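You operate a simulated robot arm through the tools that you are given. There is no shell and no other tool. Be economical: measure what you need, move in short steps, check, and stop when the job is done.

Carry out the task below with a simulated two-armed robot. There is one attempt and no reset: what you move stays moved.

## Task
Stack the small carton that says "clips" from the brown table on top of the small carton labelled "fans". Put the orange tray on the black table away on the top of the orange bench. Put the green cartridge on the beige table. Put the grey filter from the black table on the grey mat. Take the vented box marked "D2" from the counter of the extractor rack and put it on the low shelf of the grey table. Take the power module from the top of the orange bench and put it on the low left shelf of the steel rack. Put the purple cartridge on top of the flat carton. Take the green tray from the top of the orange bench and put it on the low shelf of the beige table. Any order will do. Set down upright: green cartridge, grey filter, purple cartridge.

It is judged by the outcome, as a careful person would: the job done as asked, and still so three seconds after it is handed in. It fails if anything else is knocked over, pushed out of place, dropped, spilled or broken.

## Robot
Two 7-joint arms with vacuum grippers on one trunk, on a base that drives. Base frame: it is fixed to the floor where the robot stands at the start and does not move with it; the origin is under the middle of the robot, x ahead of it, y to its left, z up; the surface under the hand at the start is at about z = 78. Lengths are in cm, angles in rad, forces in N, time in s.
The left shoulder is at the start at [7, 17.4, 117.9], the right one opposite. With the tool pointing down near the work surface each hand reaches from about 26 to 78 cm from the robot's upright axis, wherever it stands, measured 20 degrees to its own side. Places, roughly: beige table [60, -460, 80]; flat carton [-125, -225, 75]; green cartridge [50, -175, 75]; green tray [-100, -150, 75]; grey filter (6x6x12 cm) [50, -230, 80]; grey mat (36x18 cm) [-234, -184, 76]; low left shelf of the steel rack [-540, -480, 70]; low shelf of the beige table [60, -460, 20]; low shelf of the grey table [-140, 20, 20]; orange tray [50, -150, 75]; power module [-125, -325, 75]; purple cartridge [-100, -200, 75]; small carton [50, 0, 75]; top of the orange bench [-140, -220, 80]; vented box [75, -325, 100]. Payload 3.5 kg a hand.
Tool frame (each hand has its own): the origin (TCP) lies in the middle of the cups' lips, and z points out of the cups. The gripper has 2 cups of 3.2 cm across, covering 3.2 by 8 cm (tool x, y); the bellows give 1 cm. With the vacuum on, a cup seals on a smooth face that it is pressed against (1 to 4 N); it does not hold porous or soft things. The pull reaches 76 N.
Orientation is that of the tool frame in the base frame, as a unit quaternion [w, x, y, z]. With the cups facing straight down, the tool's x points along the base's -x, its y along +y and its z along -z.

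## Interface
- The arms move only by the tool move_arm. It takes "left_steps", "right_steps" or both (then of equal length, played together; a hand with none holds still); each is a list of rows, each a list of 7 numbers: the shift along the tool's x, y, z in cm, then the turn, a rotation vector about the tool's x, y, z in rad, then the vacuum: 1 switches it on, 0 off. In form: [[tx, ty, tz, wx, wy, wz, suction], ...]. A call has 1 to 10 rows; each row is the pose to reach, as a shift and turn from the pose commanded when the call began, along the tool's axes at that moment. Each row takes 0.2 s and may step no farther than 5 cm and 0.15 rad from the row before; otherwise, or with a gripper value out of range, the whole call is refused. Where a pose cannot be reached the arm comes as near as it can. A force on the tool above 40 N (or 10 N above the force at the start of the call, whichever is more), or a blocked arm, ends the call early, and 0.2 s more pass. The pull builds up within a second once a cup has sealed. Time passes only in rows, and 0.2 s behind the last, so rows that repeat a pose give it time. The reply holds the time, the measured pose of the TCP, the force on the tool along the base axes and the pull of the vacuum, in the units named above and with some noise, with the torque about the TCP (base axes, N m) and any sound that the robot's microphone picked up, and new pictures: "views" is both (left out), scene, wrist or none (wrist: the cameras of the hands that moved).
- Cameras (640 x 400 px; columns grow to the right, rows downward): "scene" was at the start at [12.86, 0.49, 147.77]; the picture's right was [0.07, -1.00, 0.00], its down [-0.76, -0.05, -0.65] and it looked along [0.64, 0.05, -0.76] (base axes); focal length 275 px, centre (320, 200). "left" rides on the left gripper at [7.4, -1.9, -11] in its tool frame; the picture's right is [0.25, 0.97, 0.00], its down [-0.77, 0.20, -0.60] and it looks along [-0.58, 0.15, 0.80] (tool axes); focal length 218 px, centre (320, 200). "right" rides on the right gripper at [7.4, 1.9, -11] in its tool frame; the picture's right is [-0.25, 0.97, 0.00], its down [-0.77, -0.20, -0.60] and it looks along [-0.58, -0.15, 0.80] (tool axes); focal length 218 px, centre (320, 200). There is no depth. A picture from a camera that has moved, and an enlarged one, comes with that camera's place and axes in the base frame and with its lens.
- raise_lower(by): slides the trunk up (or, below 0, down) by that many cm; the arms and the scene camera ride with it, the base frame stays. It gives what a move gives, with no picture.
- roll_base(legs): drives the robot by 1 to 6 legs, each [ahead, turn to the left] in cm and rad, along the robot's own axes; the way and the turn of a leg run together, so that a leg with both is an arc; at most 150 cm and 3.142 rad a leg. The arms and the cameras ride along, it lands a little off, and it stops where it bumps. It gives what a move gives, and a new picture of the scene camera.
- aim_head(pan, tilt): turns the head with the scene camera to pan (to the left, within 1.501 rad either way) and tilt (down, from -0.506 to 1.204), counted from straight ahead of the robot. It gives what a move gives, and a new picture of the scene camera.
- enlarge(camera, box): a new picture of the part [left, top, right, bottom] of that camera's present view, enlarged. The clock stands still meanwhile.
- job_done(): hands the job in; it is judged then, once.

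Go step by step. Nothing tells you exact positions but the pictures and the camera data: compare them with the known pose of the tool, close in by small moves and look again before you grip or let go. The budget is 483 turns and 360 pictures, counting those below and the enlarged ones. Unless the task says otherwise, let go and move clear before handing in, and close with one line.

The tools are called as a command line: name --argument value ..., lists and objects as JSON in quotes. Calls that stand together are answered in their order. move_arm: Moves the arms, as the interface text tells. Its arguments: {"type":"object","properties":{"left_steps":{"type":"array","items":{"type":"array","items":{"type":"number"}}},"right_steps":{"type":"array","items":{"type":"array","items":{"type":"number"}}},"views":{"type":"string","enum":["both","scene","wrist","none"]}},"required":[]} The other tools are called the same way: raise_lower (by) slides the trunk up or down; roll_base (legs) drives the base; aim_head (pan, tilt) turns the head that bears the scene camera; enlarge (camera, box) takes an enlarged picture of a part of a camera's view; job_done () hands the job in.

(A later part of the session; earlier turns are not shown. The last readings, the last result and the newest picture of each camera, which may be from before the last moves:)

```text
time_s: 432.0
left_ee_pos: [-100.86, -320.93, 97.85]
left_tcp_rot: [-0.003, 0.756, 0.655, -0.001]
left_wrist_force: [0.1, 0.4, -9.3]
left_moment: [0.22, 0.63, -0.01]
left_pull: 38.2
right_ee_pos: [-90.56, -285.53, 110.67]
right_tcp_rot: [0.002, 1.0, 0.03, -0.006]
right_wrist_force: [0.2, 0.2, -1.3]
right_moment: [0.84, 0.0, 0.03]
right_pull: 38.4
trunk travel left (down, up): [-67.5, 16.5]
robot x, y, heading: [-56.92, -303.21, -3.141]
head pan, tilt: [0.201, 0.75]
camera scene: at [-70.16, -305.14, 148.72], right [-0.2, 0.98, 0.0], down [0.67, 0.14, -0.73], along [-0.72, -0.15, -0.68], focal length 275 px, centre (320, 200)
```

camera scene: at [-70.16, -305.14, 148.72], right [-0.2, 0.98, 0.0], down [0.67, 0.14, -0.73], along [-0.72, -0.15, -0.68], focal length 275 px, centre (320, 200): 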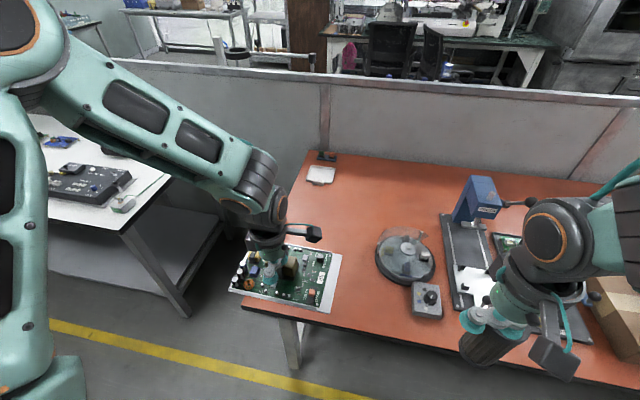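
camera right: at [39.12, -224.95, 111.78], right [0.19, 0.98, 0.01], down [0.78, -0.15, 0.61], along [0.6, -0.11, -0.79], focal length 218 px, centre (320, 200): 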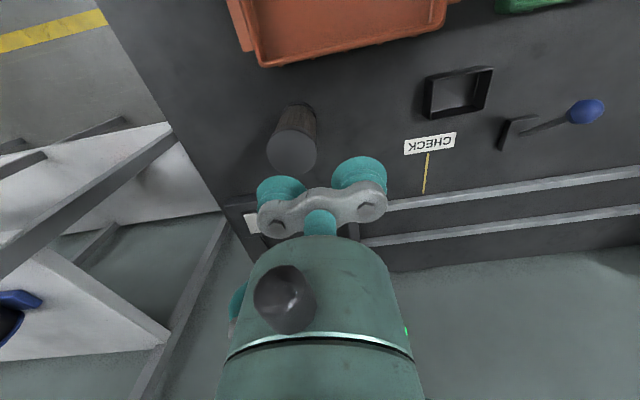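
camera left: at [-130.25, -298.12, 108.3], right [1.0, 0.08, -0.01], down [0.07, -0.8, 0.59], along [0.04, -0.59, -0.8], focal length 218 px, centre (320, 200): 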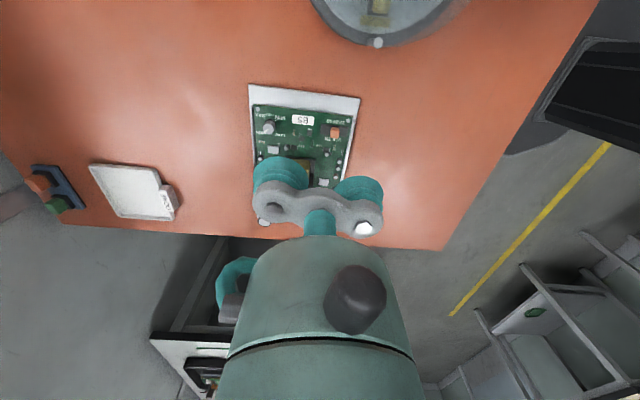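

Held well. I back off, lower the trunk, and carry both loads low for the long drive.

roll_base --legs '[[-22, 0]]'

raise_lower --by -40

raise_lower --by -20

move_arm --left_steps '[[0, 1, 2, 0, 0, 0, 1], [0, 2, 4, 0, 0, 0, 1], [0, 2, 6, 0, 0, 0, 1], [0, 2, 8, 0, 0, 0, 1], [0, 2, 10, 0, 0, 0, 1], [0, 2, 12, 0, 0, 0, 1], [0, 2, 14, 0, 0, 0, 1], [0, 2, 15, 0, 0, 0, 1], [0, 2, 15, 0, 0, 0, 1]]' --right_steps '[[0, 0, 3, 0, 0, 0, 1], [0, 0, 6, 0, 0, 0, 1], [0, 0, 9, 0, 0, 0, 1], [0, 0, 12, 0, 0, 0, 1], [0, 0, 15, 0, 0, 0, 1], [0, 0, 18, 0, 0, 0, 1], [0, 0, 21, 0, 0, 0, 1], [0, 0, 24, 0, 0, 0, 1], [0, 0, 26, 0, 0, 0, 1]]' --views "scene"

```text
time_s: 433.7
left_ee_pos: [-78.93, -321.01, 97.71]
left_tcp_rot: [-0.001, 0.755, 0.655, 0.001]
left_wrist_force: [-0.3, -0.1, -9.5]
left_moment: [0.21, 0.62, 0.0]
left_pull: 37.5
right_ee_pos: [-68.69, -285.46, 110.49]
right_tcp_rot: [0.002, 1.0, 0.03, -0.006]
right_wrist_force: [-0.1, 0.2, -1.8]
right_moment: [0.86, 0.06, 0.0]
right_pull: 37.6
trunk travel left (down, up): [-67.5, 16.5]
robot x, y, heading: [-35.3, -303.44, -3.147]
head pan, tilt: [0.201, 0.75]
camera scene: at [-48.25, -305.09, 148.7], right [-0.2, 0.98, 0.0], down [0.67, 0.14, -0.73], along [-0.72, -0.15, -0.68], focal length 275 px, centre (320, 200)
```

scene: 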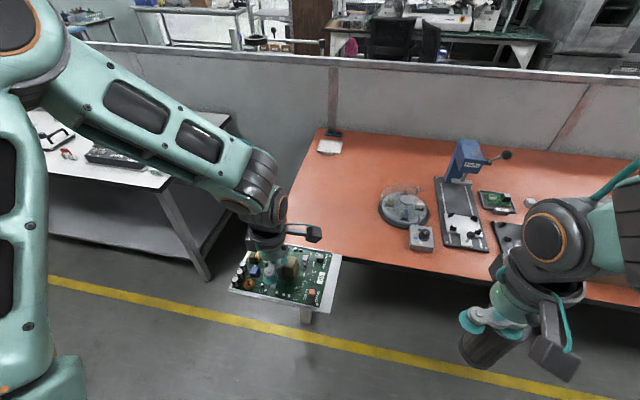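

```text
time_s: 437.6
left_ee_pos: [-78.91, -320.97, 57.79]
left_tcp_rot: [-0.003, 0.755, 0.655, 0.0]
left_wrist_force: [0.0, 0.6, -8.3]
left_moment: [0.21, 0.65, 0.03]
left_pull: 37.7
right_ee_pos: [-68.66, -285.35, 70.71]
right_tcp_rot: [0.002, 1.0, 0.03, -0.006]
right_wrist_force: [0.1, -0.3, -2.1]
right_moment: [0.88, 0.01, 0.02]
right_pull: 38.1
trunk travel left (down, up): [-27.5, 56.5]
robot x, y, heading: [-34.93, -303.2, -3.142]
head pan, tilt: [0.201, 0.75]
```

```text
time_s: 439.7
left_ee_pos: [-78.94, -320.9, 37.73]
left_tcp_rot: [-0.002, 0.755, 0.655, 0.0]
left_wrist_force: [-0.1, -0.1, -9.2]
left_moment: [0.21, 0.67, 0.0]
left_pull: 37.4
right_ee_pos: [-68.48, -285.45, 50.7]
right_tcp_rot: [0.001, 1.0, 0.03, -0.006]
right_wrist_force: [0.3, 0.4, -1.5]
right_moment: [0.9, 0.01, 0.02]
right_pull: 37.2
trunk travel left (down, up): [-7.5, 76.5]
robot x, y, heading: [-34.68, -303.31, -3.145]
head pan, tilt: [0.201, 0.75]
```

```text
time_s: 441.7
left_ee_pos: [-76.87, -321.07, 22.51]
left_tcp_rot: [-0.003, 0.755, 0.656, 0.0]
left_wrist_force: [-0.1, -0.5, -9.6]
left_moment: [0.23, 0.69, 0.03]
left_pull: 38.2
right_ee_pos: [-68.92, -285.65, 24.76]
right_tcp_rot: [0.001, 1.0, 0.029, -0.005]
right_wrist_force: [0.0, -0.3, -2.0]
right_moment: [0.88, 0.03, -0.01]
right_pull: 37.7
trunk travel left (down, up): [-7.5, 76.5]
robot x, y, heading: [-34.93, -303.17, -3.14]
head pan, tilt: [0.201, 0.75]
camera scene: at [-48.13, -305.07, 88.71], right [-0.2, 0.98, 0.0], down [0.67, 0.14, -0.73], along [-0.72, -0.15, -0.68], focal length 275 px, centre (320, 200)
```

scene: 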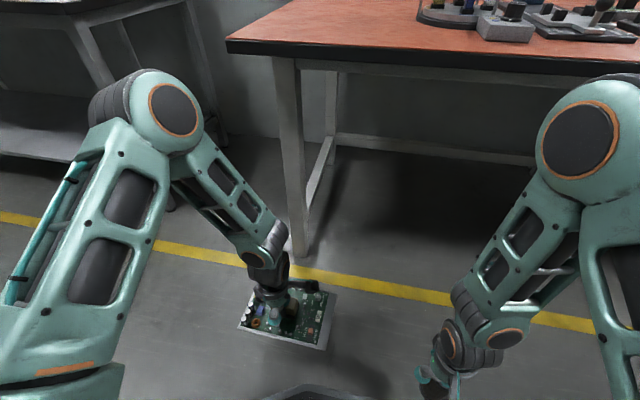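

I turn down the aisle and drive in shorter legs, checking the grips.

roll_base --legs '[[0, 0.78], [0, 0.789], [70, 0], [70, 0]]'

aim_head --pan -0.5 --tilt 0.2

```text
time_s: 453.2
left_ee_pos: [-10.87, -485.0, 22.68]
left_tcp_rot: [-0.003, 0.052, 0.999, -0.002]
left_wrist_force: [-0.1, -0.1, -9.8]
left_moment: [-0.65, 0.2, 0.03]
left_pull: 37.4
right_ee_pos: [-46.82, -478.34, 24.72]
right_tcp_rot: [0.006, 0.673, 0.74, -0.003]
right_wrist_force: [0.5, -0.1, -2.0]
right_moment: [-0.04, 0.92, -0.01]
right_pull: 37.5
trunk travel left (down, up): [-7.5, 76.5]
robot x, y, heading: [-30.17, -444.16, -1.53]
head pan, tilt: [0.201, 0.75]
camera scene: at [-28.0, -457.05, 88.71], right [-0.97, -0.24, 0.0], down [-0.16, 0.66, -0.73], along [0.17, -0.71, -0.68], focal length 275 px, centre (320, 200)
```

scene: 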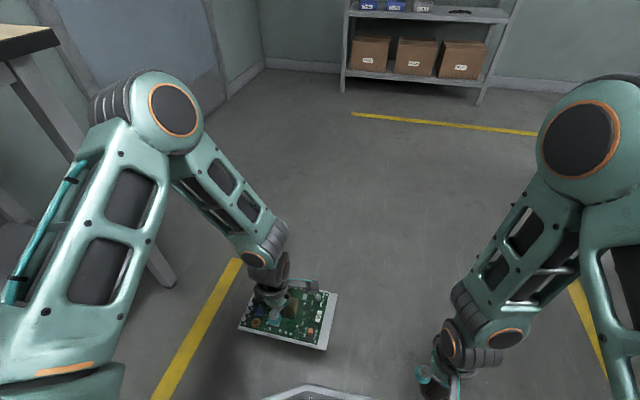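

```text
time_s: 454.3
left_ee_pos: [-10.94, -484.95, 22.55]
left_tcp_rot: [-0.001, 0.051, 0.999, -0.001]
left_wrist_force: [-1.0, 0.0, -8.8]
left_moment: [-0.62, 0.2, 0.03]
left_pull: 38.3
right_ee_pos: [-46.8, -478.25, 24.73]
right_tcp_rot: [0.005, 0.673, 0.74, -0.003]
right_wrist_force: [0.1, -0.5, -2.9]
right_moment: [-0.08, 0.88, -0.01]
right_pull: 37.3
trunk travel left (down, up): [-7.5, 76.5]
robot x, y, heading: [-30.0, -443.79, -1.54]
head pan, tilt: [-0.499, 0.201]
camera scene: at [-34.1, -457.36, 93.67], right [-0.9, 0.44, 0.0], down [0.09, 0.18, -0.98], along [-0.44, -0.88, -0.2], focal length 275 px, centre (320, 200)
```

scene: 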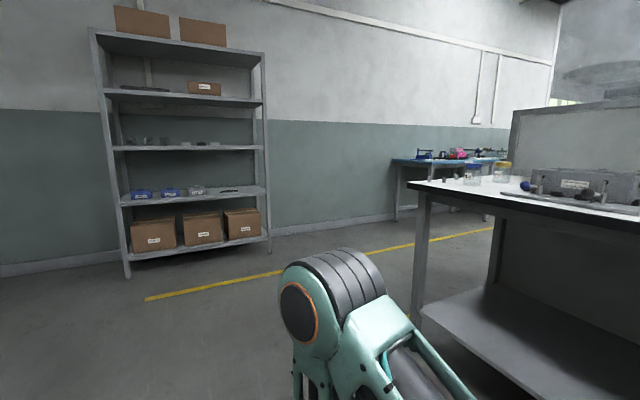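

The corridor west runs between about y = −556 and −643. I drive to y ≈ −595 and turn west.

roll_base --legs '[[75, 0], [75, 0], [0, -0.8], [0, -0.8]]'

aim_head --pan 0 --tilt 0.25

```text
time_s: 466.3
left_ee_pos: [-65.37, -615.36, 22.55]
left_tcp_rot: [-0.002, 0.746, 0.666, 0.0]
left_wrist_force: [-0.2, 0.1, -10.1]
left_moment: [0.27, 0.65, 0.01]
left_pull: 37.5
right_ee_pos: [-58.28, -579.55, 24.78]
right_tcp_rot: [0.002, 0.999, 0.043, -0.006]
right_wrist_force: [0.1, -0.1, -1.6]
right_moment: [0.85, 0.07, -0.02]
right_pull: 37.9
trunk travel left (down, up): [-7.5, 76.5]
robot x, y, heading: [-24.16, -596.3, -3.115]
head pan, tilt: [-0.499, 0.201]
camera scene: at [-37.25, -592.37, 93.68], right [0.45, 0.89, 0.0], down [0.18, -0.09, -0.98], along [-0.87, 0.45, -0.2], focal length 275 px, centre (320, 200)
```

scene: 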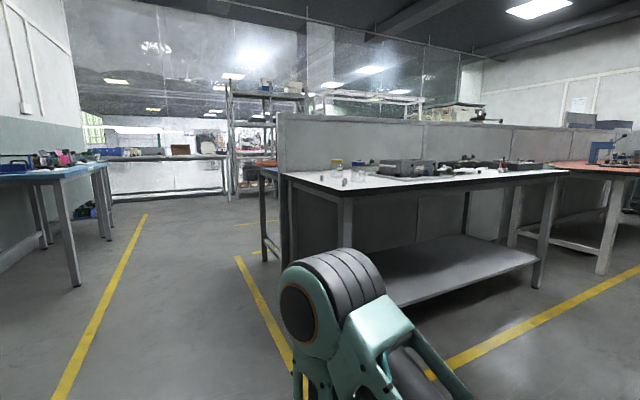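

```text
time_s: 467.2
left_ee_pos: [-65.3, -615.29, 22.53]
left_tcp_rot: [-0.002, 0.746, 0.666, -0.001]
left_wrist_force: [-0.5, -0.2, -9.5]
left_moment: [0.2, 0.64, 0.04]
left_pull: 37.7
right_ee_pos: [-58.28, -579.57, 24.64]
right_tcp_rot: [0.001, 0.999, 0.043, -0.007]
right_wrist_force: [-0.3, 1.0, -0.9]
right_moment: [0.86, 0.07, 0.02]
right_pull: 37.8
trunk travel left (down, up): [-7.5, 76.5]
robot x, y, heading: [-23.79, -596.69, -3.114]
head pan, tilt: [0.0, 0.25]
camera scene: at [-38.28, -596.85, 93.22], right [-0.03, 1.0, 0.0], down [0.25, 0.01, -0.97], along [-0.97, -0.03, -0.25], focal length 275 px, centre (320, 200)
```

scene: 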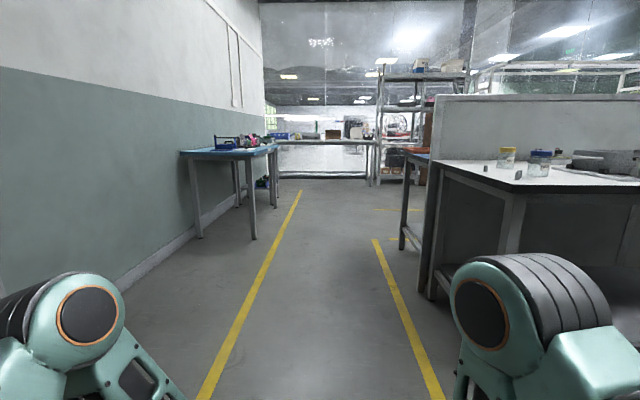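

A clear corridor west; the steel rack stands at the far right end (about [−510, −515]) and an aisle opens north around x ≈ −276…−358. I drive west to x ≈ −300 and look.

roll_base --legs '[[0, -0.05], [70, 0], [70, 0], [70, 0], [66, 0]]'

aim_head --pan -0.6 --tilt 0.2

aim_head --pan -1.4 --tilt 0.2

```text
time_s: 481.5
left_ee_pos: [-340.97, -612.12, 22.47]
left_tcp_rot: [-0.001, 0.759, 0.651, 0.0]
left_wrist_force: [-0.1, 0.3, -8.2]
left_moment: [0.21, 0.66, 0.04]
left_pull: 37.6
right_ee_pos: [-332.54, -576.7, 24.8]
right_tcp_rot: [0.001, 1.0, 0.023, -0.006]
right_wrist_force: [0.7, -0.1, -1.4]
right_moment: [0.87, 0.01, 0.01]
right_pull: 37.6
trunk travel left (down, up): [-7.5, 76.5]
robot x, y, heading: [-299.0, -594.75, 3.129]
head pan, tilt: [0.0, 0.25]
camera scene: at [-313.14, -594.78, 93.22], right [0.01, 1.0, 0.0], down [0.25, 0.0, -0.97], along [-0.97, 0.01, -0.25], focal length 275 px, centre (320, 200)
```

scene: 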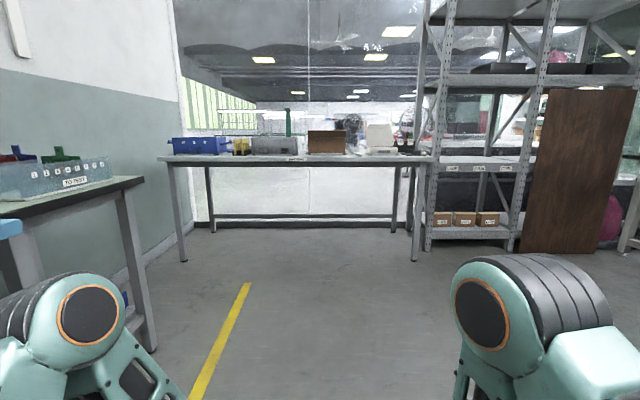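

```text
time_s: 482.5
left_ee_pos: [-340.91, -612.14, 22.55]
left_tcp_rot: [-0.002, 0.759, 0.651, 0.0]
left_wrist_force: [-0.2, -0.2, -9.1]
left_moment: [0.23, 0.63, 0.03]
left_pull: 37.7
right_ee_pos: [-332.36, -576.72, 24.79]
right_tcp_rot: [0.002, 1.0, 0.023, -0.007]
right_wrist_force: [-0.8, -0.6, -2.1]
right_moment: [0.85, 0.0, -0.01]
right_pull: 37.6
trunk travel left (down, up): [-7.5, 76.5]
robot x, y, heading: [-298.95, -594.73, 3.13]
head pan, tilt: [-0.6, 0.201]
camera scene: at [-311.43, -589.54, 93.68], right [0.57, 0.82, 0.0], down [0.16, -0.11, -0.98], along [-0.8, 0.56, -0.2], focal length 275 px, centre (320, 200)
```

scene: 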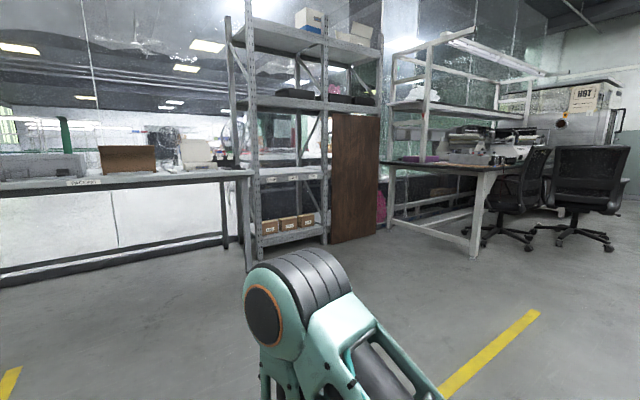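

```text
time_s: 483.7
left_ee_pos: [-340.92, -612.18, 22.6]
left_tcp_rot: [-0.002, 0.76, 0.65, 0.0]
left_wrist_force: [0.3, -0.2, -9.1]
left_moment: [0.26, 0.62, 0.07]
left_pull: 37.8
right_ee_pos: [-332.44, -576.72, 24.7]
right_tcp_rot: [0.001, 1.0, 0.023, -0.007]
right_wrist_force: [-0.3, -0.4, -1.1]
right_moment: [0.9, 0.0, 0.03]
right_pull: 38.3
trunk travel left (down, up): [-7.5, 76.5]
robot x, y, heading: [-298.87, -594.98, 3.131]
head pan, tilt: [-1.4, 0.201]
camera scene: at [-305.29, -585.7, 93.69], right [0.99, 0.16, 0.0], down [0.03, -0.2, -0.98], along [-0.16, 0.97, -0.2], focal length 275 px, centre (320, 200)
```

scene: 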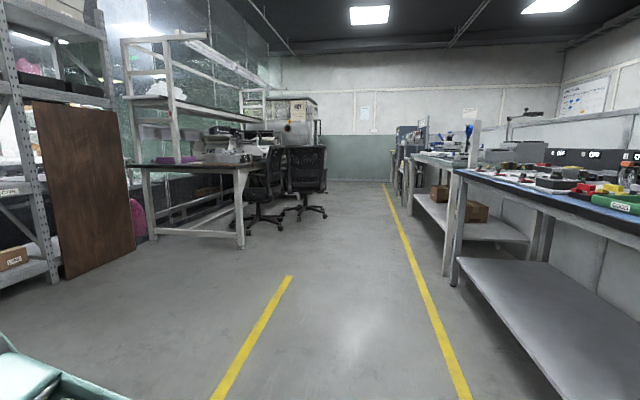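

The steel rack faces the aisle at x ≈ −514: left bay y −507…−418, low labelled shelf at z ≈ 67. I drive toward a spot in front of it.

roll_base --legs '[[0, -0.806], [70, 0], [70, 0], [60, 0], [0, 0.817]]'

aim_head --pan 0.1 --tilt 0.3

```text
time_s: 498.1
left_ee_pos: [-481.6, -474.07, 22.64]
left_tcp_rot: [-0.002, 0.744, 0.668, 0.001]
left_wrist_force: [-1.0, -0.2, -9.1]
left_moment: [0.25, 0.61, 0.08]
left_pull: 37.2
right_ee_pos: [-474.89, -438.27, 24.69]
right_tcp_rot: [0.003, 0.999, 0.045, -0.006]
right_wrist_force: [0.2, -0.1, -2.3]
right_moment: [0.85, 0.04, 0.0]
right_pull: 38.1
trunk travel left (down, up): [-7.5, 76.5]
robot x, y, heading: [-440.62, -454.74, -3.108]
head pan, tilt: [-1.4, 0.201]
camera scene: at [-447.3, -445.98, 93.69], right [0.98, 0.2, 0.0], down [0.04, -0.19, -0.98], along [-0.2, 0.96, -0.2], focal length 275 px, centre (320, 200)
```

scene: 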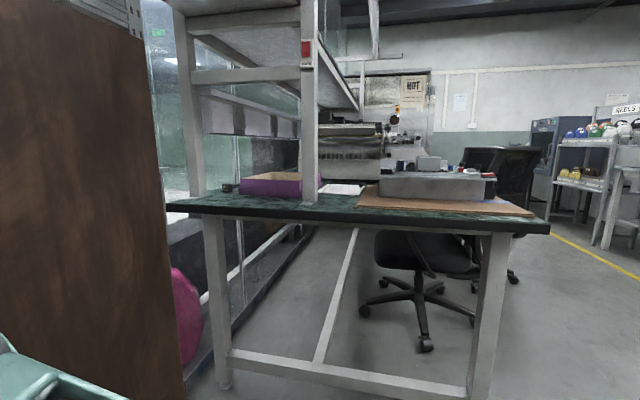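

```text
time_s: 499.7
left_ee_pos: [-481.61, -474.07, 22.43]
left_tcp_rot: [-0.002, 0.744, 0.668, 0.001]
left_wrist_force: [-0.8, 0.3, -9.3]
left_moment: [0.21, 0.61, 0.06]
left_pull: 37.6
right_ee_pos: [-474.86, -438.22, 24.74]
right_tcp_rot: [0.002, 0.999, 0.046, -0.006]
right_wrist_force: [-0.4, 0.0, -0.5]
right_moment: [0.86, 0.04, 0.01]
right_pull: 37.8
trunk travel left (down, up): [-7.5, 76.5]
robot x, y, heading: [-440.56, -454.66, -3.111]
head pan, tilt: [0.099, 0.3]
camera scene: at [-454.66, -456.32, 92.75], right [-0.13, 0.99, 0.0], down [0.29, 0.04, -0.95], along [-0.95, -0.13, -0.3], focal length 275 px, centre (320, 200)
```

scene: 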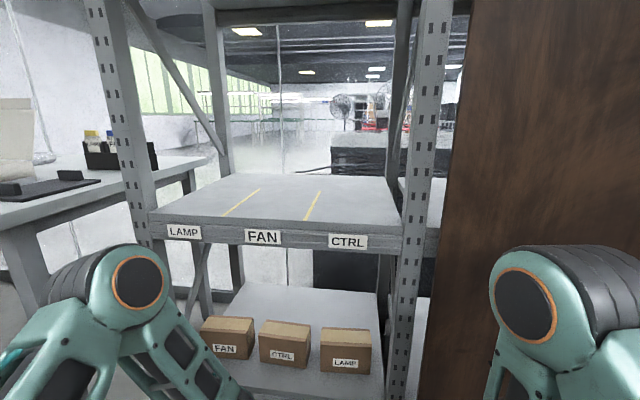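

The shelf with LAMP/FAN/CTRL labels, z ≈ 69, is the low left shelf. I raise the trunk and the left hand to clear it, then roll a bit closer.

raise_lower --by 40

raise_lower --by 8

move_arm --left_steps '[[0, 0, -2, 0, 0, 0, 1], [0, 0, -4, 0, 0, 0, 1], [0, 0, -6, 0, 0, 0, 1], [0, 0, -8, 0, 0, 0, 1], [0, 0, -10, 0, 0, 0, 1], [0, 0, -12, 0, 0, 0, 1], [0, 0, -13, 0, 0, 0, 1]]' --views "none"

roll_base --legs '[[0, -0.03], [14, 0]]'

aim_head --pan 0.15 --tilt 0.7

```text
time_s: 503.5
left_ee_pos: [-481.68, -474.23, 62.66]
left_tcp_rot: [-0.002, 0.744, 0.668, 0.001]
left_wrist_force: [0.0, 0.1, -9.5]
left_moment: [0.2, 0.6, 0.07]
left_pull: 37.8
right_ee_pos: [-474.93, -438.34, 64.66]
right_tcp_rot: [0.003, 0.999, 0.046, -0.006]
right_wrist_force: [0.2, -1.0, -1.2]
right_moment: [0.92, 0.02, 0.0]
right_pull: 37.2
trunk travel left (down, up): [-47.5, 36.5]
robot x, y, heading: [-440.31, -454.77, -3.109]
head pan, tilt: [0.099, 0.3]
```

```text
time_s: 504.7
left_ee_pos: [-481.76, -474.06, 70.6]
left_tcp_rot: [-0.002, 0.744, 0.669, 0.001]
left_wrist_force: [-0.2, 0.9, -9.2]
left_moment: [0.23, 0.6, 0.04]
left_pull: 37.3
right_ee_pos: [-474.92, -438.28, 72.76]
right_tcp_rot: [0.002, 0.999, 0.045, -0.005]
right_wrist_force: [-0.4, -0.4, -1.1]
right_moment: [0.84, 0.04, 0.03]
right_pull: 37.7
trunk travel left (down, up): [-55.5, 28.5]
robot x, y, heading: [-440.53, -455.25, -3.11]
head pan, tilt: [0.099, 0.3]
```

```text
time_s: 506.3
left_ee_pos: [-481.72, -474.16, 83.66]
left_tcp_rot: [-0.003, 0.744, 0.668, 0.0]
left_wrist_force: [0.7, 1.1, -8.7]
left_moment: [0.2, 0.61, 0.03]
left_pull: 38.0
right_ee_pos: [-474.92, -438.23, 72.68]
right_tcp_rot: [0.003, 0.999, 0.045, -0.006]
right_wrist_force: [0.7, -0.1, -1.5]
right_moment: [0.86, 0.08, 0.0]
right_pull: 38.5
trunk travel left (down, up): [-55.5, 28.5]
robot x, y, heading: [-440.65, -454.94, -3.11]
head pan, tilt: [0.099, 0.3]
```

```text
time_s: 508.0
left_ee_pos: [-496.29, -472.99, 83.5]
left_tcp_rot: [-0.002, 0.754, 0.657, 0.002]
left_wrist_force: [-0.1, -0.2, -9.7]
left_moment: [0.24, 0.63, 0.01]
left_pull: 37.7
right_ee_pos: [-488.23, -437.19, 72.69]
right_tcp_rot: [0.001, 1.0, 0.031, -0.005]
right_wrist_force: [0.1, 0.3, -1.1]
right_moment: [0.86, 0.01, 0.0]
right_pull: 38.0
trunk travel left (down, up): [-55.5, 28.5]
robot x, y, heading: [-454.36, -455.01, -3.138]
head pan, tilt: [0.099, 0.3]
camera scene: at [-468.65, -455.97, 140.74], right [-0.1, 0.99, 0.0], down [0.3, 0.03, -0.95], along [-0.95, -0.1, -0.3], focal length 275 px, centre (320, 200)
```

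scene: 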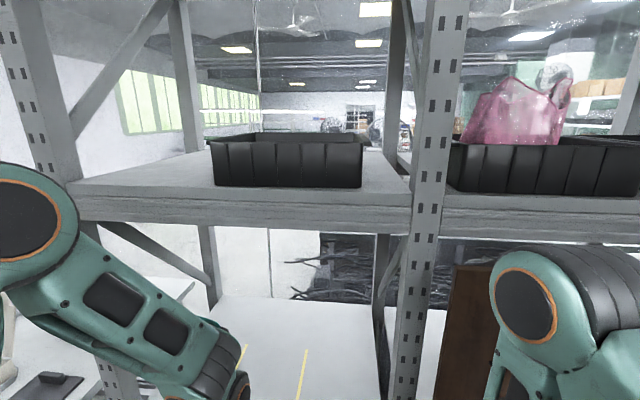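

```text
time_s: 508.9
left_ee_pos: [-496.11, -473.05, 83.6]
left_tcp_rot: [-0.003, 0.755, 0.656, 0.0]
left_wrist_force: [0.8, -0.4, -8.6]
left_moment: [0.27, 0.64, 0.03]
left_pull: 37.7
right_ee_pos: [-488.07, -437.26, 72.97]
right_tcp_rot: [0.002, 1.0, 0.03, -0.006]
right_wrist_force: [0.0, 0.4, -0.8]
right_moment: [0.87, 0.04, 0.02]
right_pull: 37.6
trunk travel left (down, up): [-55.5, 28.5]
robot x, y, heading: [-454.34, -454.88, -3.137]
head pan, tilt: [0.15, 0.7]
camera scene: at [-467.65, -456.29, 137.15], right [-0.15, 0.99, 0.0], down [0.64, 0.1, -0.77], along [-0.76, -0.12, -0.64], focal length 275 px, centre (320, 200)
```

scene: 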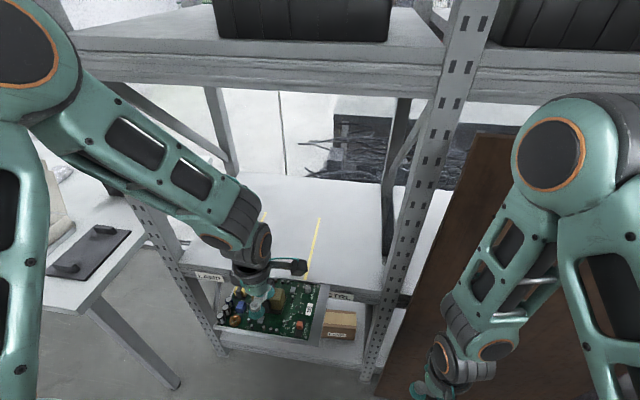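

Clearances look fine: the upper shelf's lip is at z ≈ 123, the arm stays below about 112. I slide the module in over the shelf slowly.

move_arm --left_steps '[[-0.6, -2.8, 0.3, 0, 0, 0, 1], [-1.2, -5.6, 0.6, 0, 0, 0, 1], [-1.8, -8.4, 1, 0, 0, 0, 1], [-2.4, -11.2, 1.3, 0, 0, 0, 1], [-3, -14, 1.6, 0, 0, 0, 1], [-3.6, -16.8, 2, 0, 0, 0, 1], [-4.2, -19.6, 2, 0, 0, 0, 1], [-4.8, -22.4, 2, 0, 0, 0, 1], [-5.4, -25.2, 2, 0, 0, 0, 1], [-6, -27.9, 2, 0, 0, 0, 1]]' --views "both"

```text
time_s: 511.1
left_ee_pos: [-524.81, -474.69, 81.3]
left_tcp_rot: [-0.001, 0.755, 0.656, 0.001]
left_wrist_force: [0.5, -0.4, -8.8]
left_moment: [0.24, 0.61, 0.03]
left_pull: 37.9
right_ee_pos: [-488.37, -437.27, 72.74]
right_tcp_rot: [0.002, 1.0, 0.031, -0.005]
right_wrist_force: [-0.5, -0.3, -1.5]
right_moment: [0.87, 0.02, 0.0]
right_pull: 37.8
trunk travel left (down, up): [-55.5, 28.5]
robot x, y, heading: [-454.43, -454.85, -3.14]
head pan, tilt: [0.15, 0.7]
camera scene: at [-467.88, -456.27, 137.12], right [-0.15, 0.99, 0.0], down [0.64, 0.1, -0.76], along [-0.75, -0.12, -0.65], focal length 275 px, centre (320, 200)
camera left: at [-525.62, -467.11, 92.38], right [0.99, 0.12, 0.0], down [0.09, -0.79, 0.6], along [0.07, -0.6, -0.8], focal length 218 px, centre (320, 200)
```

scene: 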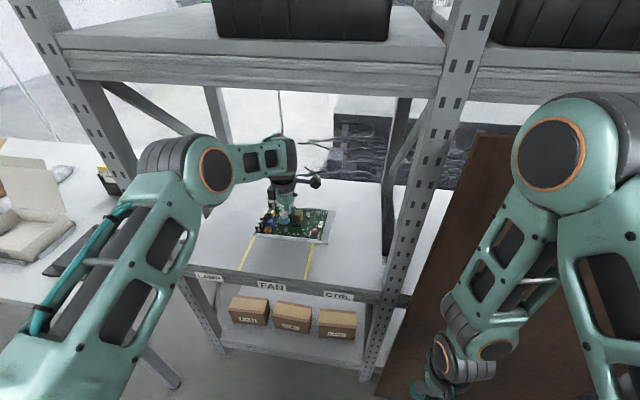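
left: 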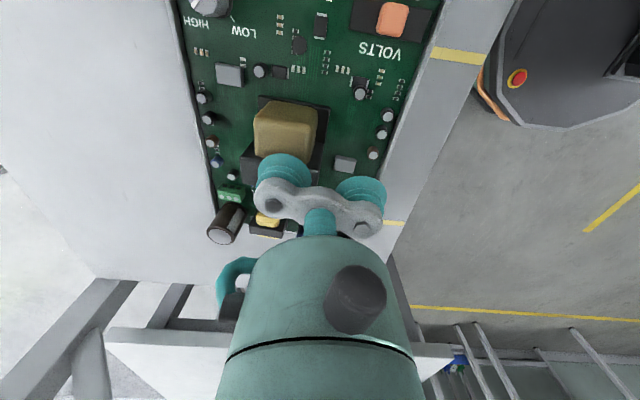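

The module is well over the shelf (front edge x ≈ −511). I lower it gently to contact.

move_arm --left_steps '[[0, 0, 1.5, 0, 0, 0, 1], [0, 0, 3, 0, 0, 0, 1], [0, 0, 4, 0, 0, 0, 1], [0, 0, 4.6, 0, 0, 0, 1], [0, 0, 5, 0, 0, 0, 1], [0, 0, 5.4, 0, 0, 0, 1], [0, 0, 5.8, 0, 0, 0, 1], [0, 0, 6.2, 0, 0, 0, 1], [0, 0, 6.6, 0, 0, 0, 1]]' --views "none"

```text
time_s: 513.1
left_ee_pos: [-524.62, -474.93, 75.43]
left_tcp_rot: [-0.002, 0.754, 0.657, -0.001]
left_wrist_force: [2.6, 0.6, 5.8]
left_moment: [-0.17, 1.26, 0.08]
left_pull: 37.0
right_ee_pos: [-488.05, -437.13, 72.78]
right_tcp_rot: [0.002, 1.0, 0.03, -0.006]
right_wrist_force: [-0.3, -0.3, -1.8]
right_moment: [0.83, 0.05, 0.0]
right_pull: 37.3
trunk travel left (down, up): [-55.5, 28.5]
robot x, y, heading: [-454.57, -455.12, -3.138]
head pan, tilt: [0.15, 0.7]
```

Contact is building. I press slightly more and look.

move_arm --left_steps '[[0, 0, 0.2, 0, 0, 0, 1], [0, 0, 0.4, 0, 0, 0, 1], [0, 0, 0.4, 0, 0, 0, 1]]' --views "none"

enlarge --camera "scene" --box '[220, 160, 380, 300]'

```text
time_s: 513.9
left_ee_pos: [-524.55, -474.92, 74.93]
left_tcp_rot: [-0.003, 0.754, 0.657, -0.002]
left_wrist_force: [-13.2, 1.5, 28.1]
left_moment: [-0.13, 0.95, 0.0]
left_pull: 37.9
right_ee_pos: [-488.11, -437.08, 72.85]
right_tcp_rot: [0.003, 1.0, 0.031, -0.007]
right_wrist_force: [0.7, 0.0, -1.7]
right_moment: [0.87, 0.05, 0.01]
right_pull: 38.0
trunk travel left (down, up): [-55.5, 28.5]
robot x, y, heading: [-454.36, -455.0, -3.136]
head pan, tilt: [0.15, 0.7]
```

```text
2.86 times, centred on (300, 230) of scene
camera zoom: at [-467.41, -456.09, 137.2], right [-0.15, 0.99, 0.0], down [0.64, 0.1, -0.77], along [-0.76, -0.12, -0.64], focal length 787 px, centre (377, 114)
```

zoom: 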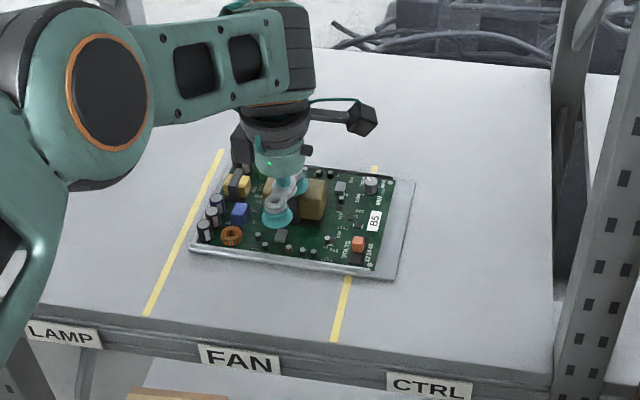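

The module rests flat on the shelf. I release and rise, then withdraw.

move_arm --left_steps '[[0, 0, -0.3, 0, 0, 0, 0], [0, 0, -0.3, 0, 0, 0, 0], [0, 0, -0.3, 0, 0, 0, 0], [0, 0, -0.3, 0, 0, 0, 0], [0, 0, -0.6, 0, 0, 0, 0], [0, 0, -1.2, 0, 0, 0, 0], [0, 0, -3, 0, 0, 0, 0], [0, 0, -6, 0, 0, 0, 0], [0, 3, -8, 0, 0, 0, 0], [0, 7, -9, 0, 0, 0, 0]]' --views "none"

move_arm --left_steps '[[0.5, 4, 0, 0, 0, 0, 0], [1, 8, 0, 0, 0, 0, 0], [1.5, 12, 0, 0, 0, 0, 0], [2, 16, 0, 0, 0, 0, 0], [3, 20, 0, 0, 0, 0, 0], [4, 23, 0, 0, 0, 0, 0]]' --views "scene"

```text
time_s: 516.1
left_ee_pos: [-517.37, -475.89, 83.81]
left_tcp_rot: [-0.001, 0.754, 0.656, 0.0]
left_wrist_force: [0.1, 0.2, 0.1]
left_moment: [0.02, 0.0, -0.02]
left_pull: 0.0
right_ee_pos: [-488.1, -437.12, 72.71]
right_tcp_rot: [0.001, 0.999, 0.031, -0.007]
right_wrist_force: [-0.3, 0.1, -1.8]
right_moment: [0.89, 0.03, -0.01]
right_pull: 37.9
trunk travel left (down, up): [-55.5, 28.5]
robot x, y, heading: [-453.78, -455.12, -3.136]
head pan, tilt: [0.15, 0.7]
```

```text
time_s: 517.5
left_ee_pos: [-494.15, -475.26, 83.59]
left_tcp_rot: [0.0, 0.754, 0.657, -0.001]
left_wrist_force: [0.4, 0.5, 0.7]
left_moment: [-0.03, -0.01, 0.02]
left_pull: 0.0
right_ee_pos: [-488.12, -437.24, 72.76]
right_tcp_rot: [0.002, 1.0, 0.03, -0.006]
right_wrist_force: [0.2, 0.7, -2.4]
right_moment: [0.87, 0.04, 0.03]
right_pull: 38.4
trunk travel left (down, up): [-55.5, 28.5]
robot x, y, heading: [-454.39, -455.03, -3.132]
head pan, tilt: [0.15, 0.7]
camera scene: at [-467.53, -456.22, 137.16], right [-0.15, 0.99, 0.0], down [0.64, 0.1, -0.77], along [-0.76, -0.12, -0.64], focal length 275 px, centre (320, 200)
```

scene: 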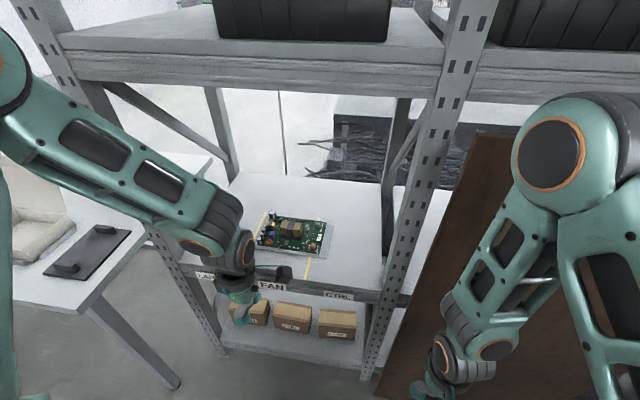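

The power module is on the low left shelf. Now the filter to the grey mat: I lower again, back off and drive to the north aisle.

roll_base --legs '[[-22, 0]]'

raise_lower --by -40

raise_lower --by -8

roll_base --legs '[[0, -1.0], [0, -1.0], [0, -1.03], [64, 0], [64, 0], [0, 1.45]]'

aim_head --pan -0.1 --tilt 0.25

```text
time_s: 519.1
left_ee_pos: [-472.61, -475.23, 83.61]
left_tcp_rot: [-0.002, 0.755, 0.656, 0.0]
left_wrist_force: [-0.2, 0.3, -0.6]
left_moment: [0.0, 0.0, 0.02]
left_pull: 0.0
right_ee_pos: [-466.37, -437.15, 72.78]
right_tcp_rot: [0.002, 1.0, 0.03, -0.006]
right_wrist_force: [-0.3, 1.2, -1.6]
right_moment: [0.87, 0.03, 0.01]
right_pull: 37.5
trunk travel left (down, up): [-55.5, 28.5]
robot x, y, heading: [-432.41, -454.82, -3.143]
head pan, tilt: [0.15, 0.7]
camera scene: at [-445.76, -456.2, 137.15], right [-0.15, 0.99, 0.0], down [0.64, 0.1, -0.77], along [-0.76, -0.12, -0.64], focal length 275 px, centre (320, 200)
```

scene: 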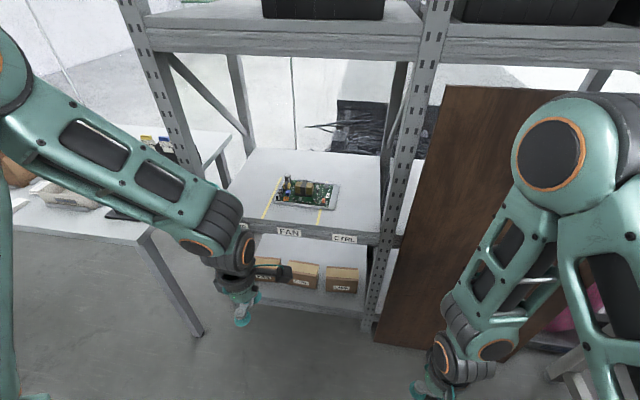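

```text
time_s: 523.0
left_ee_pos: [-472.62, -475.27, 43.59]
left_tcp_rot: [-0.002, 0.754, 0.656, -0.001]
left_wrist_force: [0.5, -0.2, -0.7]
left_moment: [-0.04, 0.0, 0.01]
left_pull: 0.1
right_ee_pos: [-466.37, -437.16, 32.74]
right_tcp_rot: [0.001, 1.0, 0.03, -0.006]
right_wrist_force: [-0.6, 0.4, -1.0]
right_moment: [0.85, 0.04, 0.0]
right_pull: 37.9
trunk travel left (down, up): [-15.5, 68.5]
robot x, y, heading: [-432.73, -454.49, -3.136]
head pan, tilt: [0.15, 0.7]
```

```text
time_s: 524.1
left_ee_pos: [-472.58, -475.14, 35.53]
left_tcp_rot: [-0.001, 0.755, 0.656, 0.0]
left_wrist_force: [-0.7, 0.0, -0.6]
left_moment: [0.01, 0.01, -0.04]
left_pull: 0.0
right_ee_pos: [-466.41, -437.14, 24.75]
right_tcp_rot: [0.002, 1.0, 0.03, -0.007]
right_wrist_force: [-0.1, 0.1, -1.7]
right_moment: [0.87, 0.07, 0.03]
right_pull: 37.9
trunk travel left (down, up): [-7.5, 76.5]
robot x, y, heading: [-432.44, -455.17, -3.142]
head pan, tilt: [0.15, 0.7]
```

```text
time_s: 542.2
left_ee_pos: [-325.04, -401.01, 35.57]
left_tcp_rot: [-0.001, 0.997, -0.073, 0.001]
left_wrist_force: [0.0, -0.2, -0.1]
left_moment: [0.02, 0.01, -0.01]
left_pull: 0.2
right_ee_pos: [-287.16, -407.62, 24.87]
right_tcp_rot: [-0.003, 0.725, -0.688, -0.006]
right_wrist_force: [0.3, 0.0, -1.1]
right_moment: [-0.01, -0.85, 0.03]
right_pull: 37.1
trunk travel left (down, up): [-7.5, 76.5]
robot x, y, heading: [-304.99, -441.44, 1.566]
head pan, tilt: [0.15, 0.7]
camera scene: at [-306.15, -427.81, 89.15], right [0.99, 0.14, 0.0], down [0.09, -0.64, -0.76], along [-0.11, 0.76, -0.64], focal length 275 px, centre (320, 200)
```

scene: 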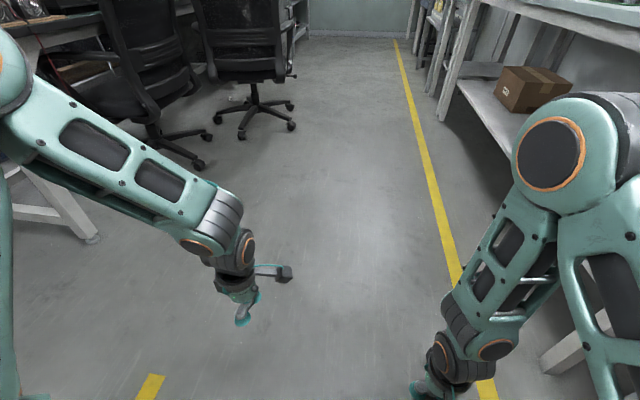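

```text
time_s: 543.1
left_ee_pos: [-325.08, -401.06, 35.52]
left_tcp_rot: [0.0, 0.997, -0.073, 0.001]
left_wrist_force: [0.3, 0.0, -0.8]
left_moment: [0.03, -0.01, 0.0]
left_pull: 0.1
right_ee_pos: [-287.16, -407.44, 24.68]
right_tcp_rot: [-0.004, 0.725, -0.688, -0.006]
right_wrist_force: [0.5, -0.5, -1.0]
right_moment: [0.01, -0.84, 0.0]
right_pull: 37.3
trunk travel left (down, up): [-7.5, 76.5]
robot x, y, heading: [-305.1, -441.08, 1.571]
head pan, tilt: [-0.099, 0.25]
camera scene: at [-303.95, -426.92, 93.22], right [0.99, -0.1, 0.0], down [-0.03, -0.25, -0.97], along [0.1, 0.96, -0.25], focal length 275 px, centre (320, 200)
```

scene: 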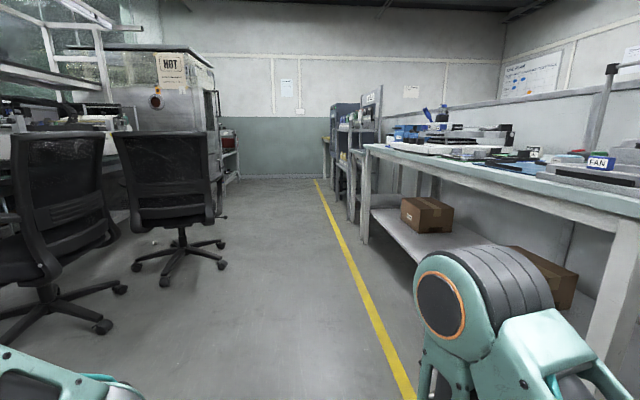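

A chair stands left at about x ≤ −350, tables start at x ≈ −243. I shift a bit to x ≈ −294 and drive north.

roll_base --legs '[[0, -0.12], [90, 0], [0, 0.12], [90, 0]]'

aim_head --pan -0.7 --tilt 0.3

```text
time_s: 553.2
left_ee_pos: [-314.52, -223.23, 35.56]
left_tcp_rot: [-0.001, 0.997, -0.072, 0.001]
left_wrist_force: [0.0, 0.2, 0.4]
left_moment: [-0.04, -0.01, -0.02]
left_pull: 0.1
right_ee_pos: [-276.49, -229.57, 24.74]
right_tcp_rot: [-0.003, 0.727, -0.686, -0.005]
right_wrist_force: [-0.2, 0.5, -0.9]
right_moment: [0.04, -0.87, 0.02]
right_pull: 37.5
trunk travel left (down, up): [-7.5, 76.5]
robot x, y, heading: [-294.34, -263.4, 1.571]
head pan, tilt: [-0.099, 0.25]
camera scene: at [-293.27, -249.09, 93.23], right [0.99, -0.1, 0.0], down [-0.03, -0.25, -0.97], along [0.1, 0.96, -0.25], focal length 275 px, centre (320, 200)
```

scene: 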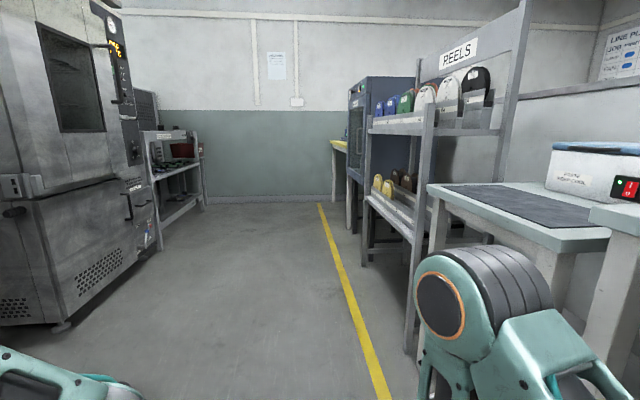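

```text
time_s: 554.2
left_ee_pos: [-314.54, -223.36, 35.57]
left_tcp_rot: [-0.001, 0.997, -0.072, 0.002]
left_wrist_force: [0.6, 0.3, 0.6]
left_moment: [-0.03, -0.01, 0.02]
left_pull: 0.1
right_ee_pos: [-276.51, -229.54, 24.63]
right_tcp_rot: [-0.003, 0.726, -0.687, -0.005]
right_wrist_force: [-0.6, 0.2, -1.8]
right_moment: [-0.01, -0.87, -0.01]
right_pull: 37.6
trunk travel left (down, up): [-7.5, 76.5]
robot x, y, heading: [-294.2, -263.25, 1.569]
head pan, tilt: [-0.7, 0.3]
camera scene: at [-288.2, -251.24, 92.76], right [0.76, -0.65, 0.0], down [-0.19, -0.23, -0.96], along [0.62, 0.73, -0.3], focal length 275 px, centre (320, 200)
```

scene: 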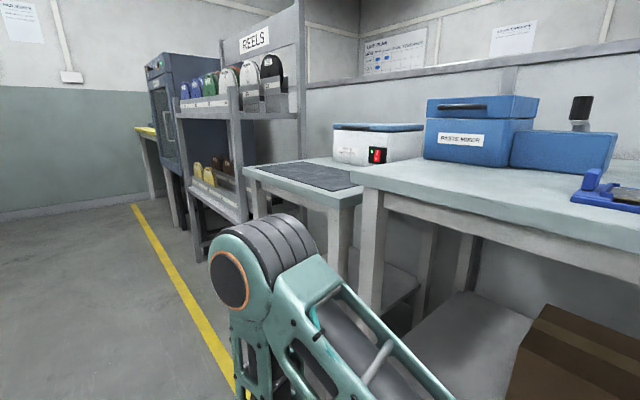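

The mat lies on a small table ahead on the right, next to a reels rack. I raise the trunk here, lift the filter and pull the left hand in before moving up to it.

raise_lower --by 40

raise_lower --by 20

move_arm --right_steps '[[0, 0, -3, 0, 0, 0, 1], [0, 0, -6, 0, 0, 0, 1], [0, 0, -9, 0, 0, 0, 1], [0, 0, -12, 0, 0, 0, 1], [0, 0, -15, 0, 0, 0, 1], [0, 0, -18, 0, 0, 0, 1], [0, 0, -20, 0, 0, 0, 1]]' --left_steps '[[0, 2, -2, 0, 0, 0, 0], [0, 4, -4, 0, 0, 0, 0], [0, 6, -6, 0, 0, 0, 0], [0, 8, -8, 0, 0, 0, 0], [0, 10, -10, 0, 0, 0, 0], [0, 10, -12, 0, 0, 0, 0], [0, 10, -14, 0, 0, 0, 0]]' --views "scene"

```text
time_s: 558.0
left_ee_pos: [-314.52, -223.34, 75.65]
left_tcp_rot: [0.0, 0.997, -0.072, 0.001]
left_wrist_force: [0.7, 0.1, 1.0]
left_moment: [0.02, 0.01, -0.02]
left_pull: 0.2
right_ee_pos: [-276.48, -229.6, 64.7]
right_tcp_rot: [-0.003, 0.727, -0.687, -0.006]
right_wrist_force: [0.0, 0.1, -1.3]
right_moment: [0.0, -0.84, 0.01]
right_pull: 37.8
trunk travel left (down, up): [-47.5, 36.5]
robot x, y, heading: [-294.2, -263.13, 1.572]
head pan, tilt: [-0.7, 0.3]
```

```text
time_s: 560.2
left_ee_pos: [-314.47, -223.24, 95.62]
left_tcp_rot: [-0.002, 0.997, -0.071, 0.001]
left_wrist_force: [0.5, -0.4, 0.0]
left_moment: [-0.03, 0.01, 0.0]
left_pull: 0.1
right_ee_pos: [-276.54, -229.48, 84.71]
right_tcp_rot: [-0.003, 0.727, -0.687, -0.006]
right_wrist_force: [1.2, -0.4, -0.6]
right_moment: [0.0, -0.88, 0.03]
right_pull: 37.9
trunk travel left (down, up): [-67.5, 16.5]
robot x, y, heading: [-294.15, -263.61, 1.572]
head pan, tilt: [-0.7, 0.3]
```

```text
time_s: 561.8
left_ee_pos: [-315.69, -231.59, 110.6]
left_tcp_rot: [-0.001, 0.997, -0.072, 0.0]
left_wrist_force: [0.4, -0.4, 0.0]
left_moment: [0.0, -0.01, -0.01]
left_pull: 0.2
left hand out of reach, approached as far as the arm can: row 3, 4, 5, 6, 7
right_ee_pos: [-276.21, -230.17, 104.67]
right_tcp_rot: [-0.003, 0.726, -0.687, -0.006]
right_wrist_force: [0.7, -0.4, -1.8]
right_moment: [0.01, -0.85, 0.02]
right_pull: 38.2
trunk travel left (down, up): [-67.5, 16.5]
robot x, y, heading: [-294.28, -263.59, 1.569]
head pan, tilt: [-0.7, 0.3]
camera scene: at [-288.01, -251.47, 152.77], right [0.76, -0.65, 0.0], down [-0.19, -0.22, -0.96], along [0.62, 0.73, -0.3], focal length 275 px, centre (320, 200)
```

scene: 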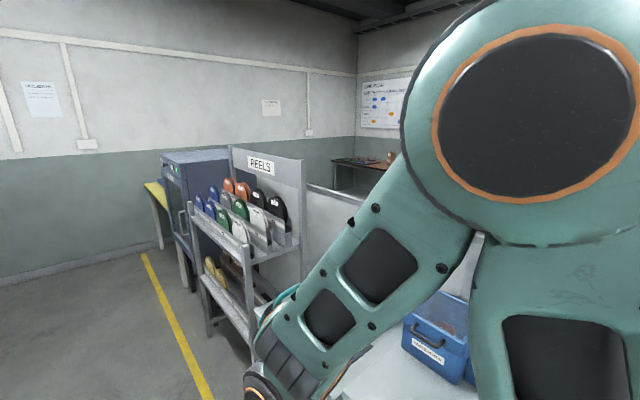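

roll_base --legs '[[83, 0], [0, -0.78], [0, -0.79]]'

aim_head --pan -0.05 --tilt 0.75

```text
time_s: 570.4
left_ee_pos: [-262.87, -158.49, 110.52]
left_tcp_rot: [-0.001, -0.659, 0.753, -0.002]
left_wrist_force: [-0.1, -0.5, 0.5]
left_moment: [-0.02, 0.03, 0.03]
left_pull: 0.1
right_ee_pos: [-260.89, -197.87, 104.63]
right_tcp_rot: [0.007, -0.032, 0.999, 0.002]
right_wrist_force: [-0.5, 0.9, -1.7]
right_moment: [-0.85, -0.05, 0.05]
right_pull: 37.9
trunk travel left (down, up): [-67.5, 16.5]
robot x, y, heading: [-294.31, -180.64, 0.007]
head pan, tilt: [-0.7, 0.3]
camera scene: at [-282.19, -186.1, 152.76], right [-0.64, -0.77, 0.0], down [-0.23, 0.19, -0.96], along [0.74, -0.61, -0.3], focal length 275 px, centre (320, 200)
```

scene: 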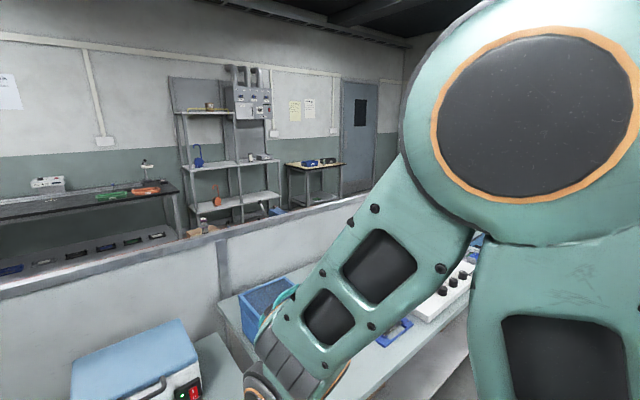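

```text
time_s: 571.4
left_ee_pos: [-262.93, -158.45, 110.3]
left_tcp_rot: [0.0, -0.659, 0.752, -0.001]
left_wrist_force: [0.6, -0.6, -0.9]
left_moment: [0.04, 0.02, 0.0]
left_pull: 0.0
right_ee_pos: [-261.01, -197.81, 104.65]
right_tcp_rot: [0.006, -0.033, 0.999, 0.002]
right_wrist_force: [-0.3, 0.3, -1.8]
right_moment: [-0.83, -0.03, 0.02]
right_pull: 37.7
trunk travel left (down, up): [-67.5, 16.5]
robot x, y, heading: [-294.43, -180.18, 0.009]
head pan, tilt: [-0.051, 0.75]
camera scene: at [-281.09, -180.52, 148.73], right [-0.04, -1.0, 0.0], down [-0.68, 0.03, -0.73], along [0.73, -0.03, -0.68], focal length 275 px, centre (320, 200)
```

scene: 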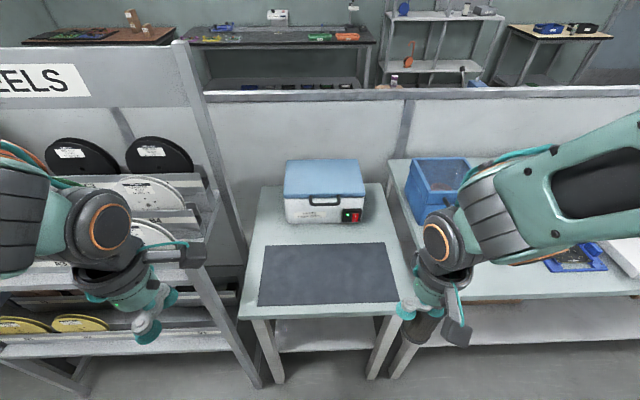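

The mat's centre is at about [−235.5, −184.6]. I carry the filter over it.

move_arm --right_steps '[[-2.9, 1.6, 0, 0, 0, 0, 1], [-5.8, 3.2, 0, 0, 0, 0, 1], [-8.7, 4.8, 0, 0, 0, 0, 1], [-11.6, 6.4, 0, 0, 0, 0, 1], [-14.5, 8, 0, 0, 0, 0, 1], [-17.4, 9.6, 0.5, 0, 0, 0, 1], [-20.3, 11.2, 1.5, 0, 0, 0, 1], [-23.2, 12.6, 3, 0, 0, 0, 1], [-26.3, 14, 5, 0, 0, 0, 1], [-26.3, 14, 7, 0, 0, 0, 1]]' --views "both"

```text
time_s: 573.6
left_ee_pos: [-262.89, -158.41, 110.5]
left_tcp_rot: [-0.001, -0.658, 0.753, 0.0]
left_wrist_force: [0.6, -0.2, -0.7]
left_moment: [0.03, 0.03, 0.03]
left_pull: 0.1
right_ee_pos: [-235.61, -181.97, 97.7]
right_tcp_rot: [0.007, -0.033, 0.999, 0.002]
right_wrist_force: [0.0, -0.4, -1.1]
right_moment: [-0.85, -0.03, 0.03]
right_pull: 37.9
trunk travel left (down, up): [-67.5, 16.5]
robot x, y, heading: [-294.29, -180.48, 0.01]
head pan, tilt: [-0.051, 0.75]
camera scene: at [-281.1, -180.55, 148.73], right [-0.04, -1.0, 0.0], down [-0.68, 0.03, -0.73], along [0.73, -0.03, -0.68], focal length 275 px, centre (320, 200)
camera right: at [-243.17, -180.68, 108.55], right [0.19, 0.98, 0.01], down [0.78, -0.15, 0.61], along [0.6, -0.11, -0.79], focal length 218 px, centre (320, 200)
```

scene: 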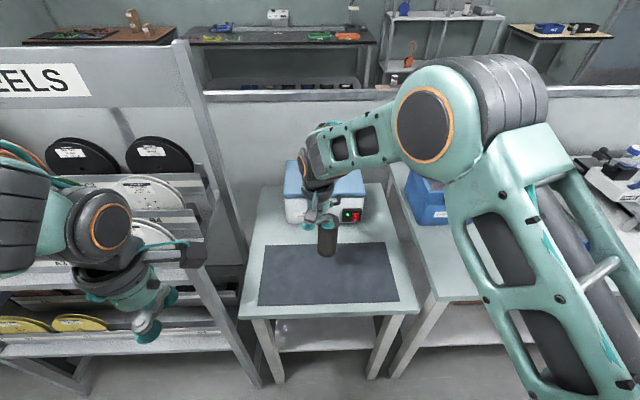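
right: 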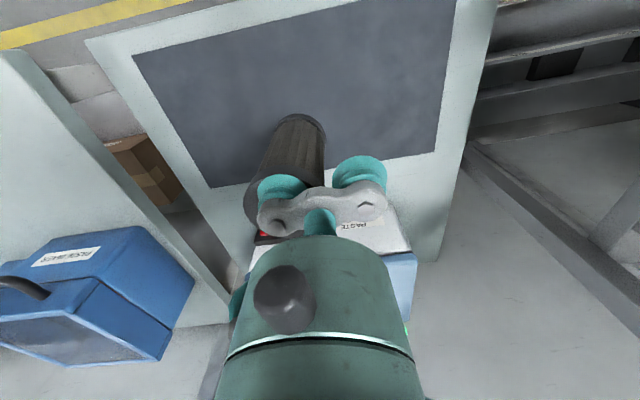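

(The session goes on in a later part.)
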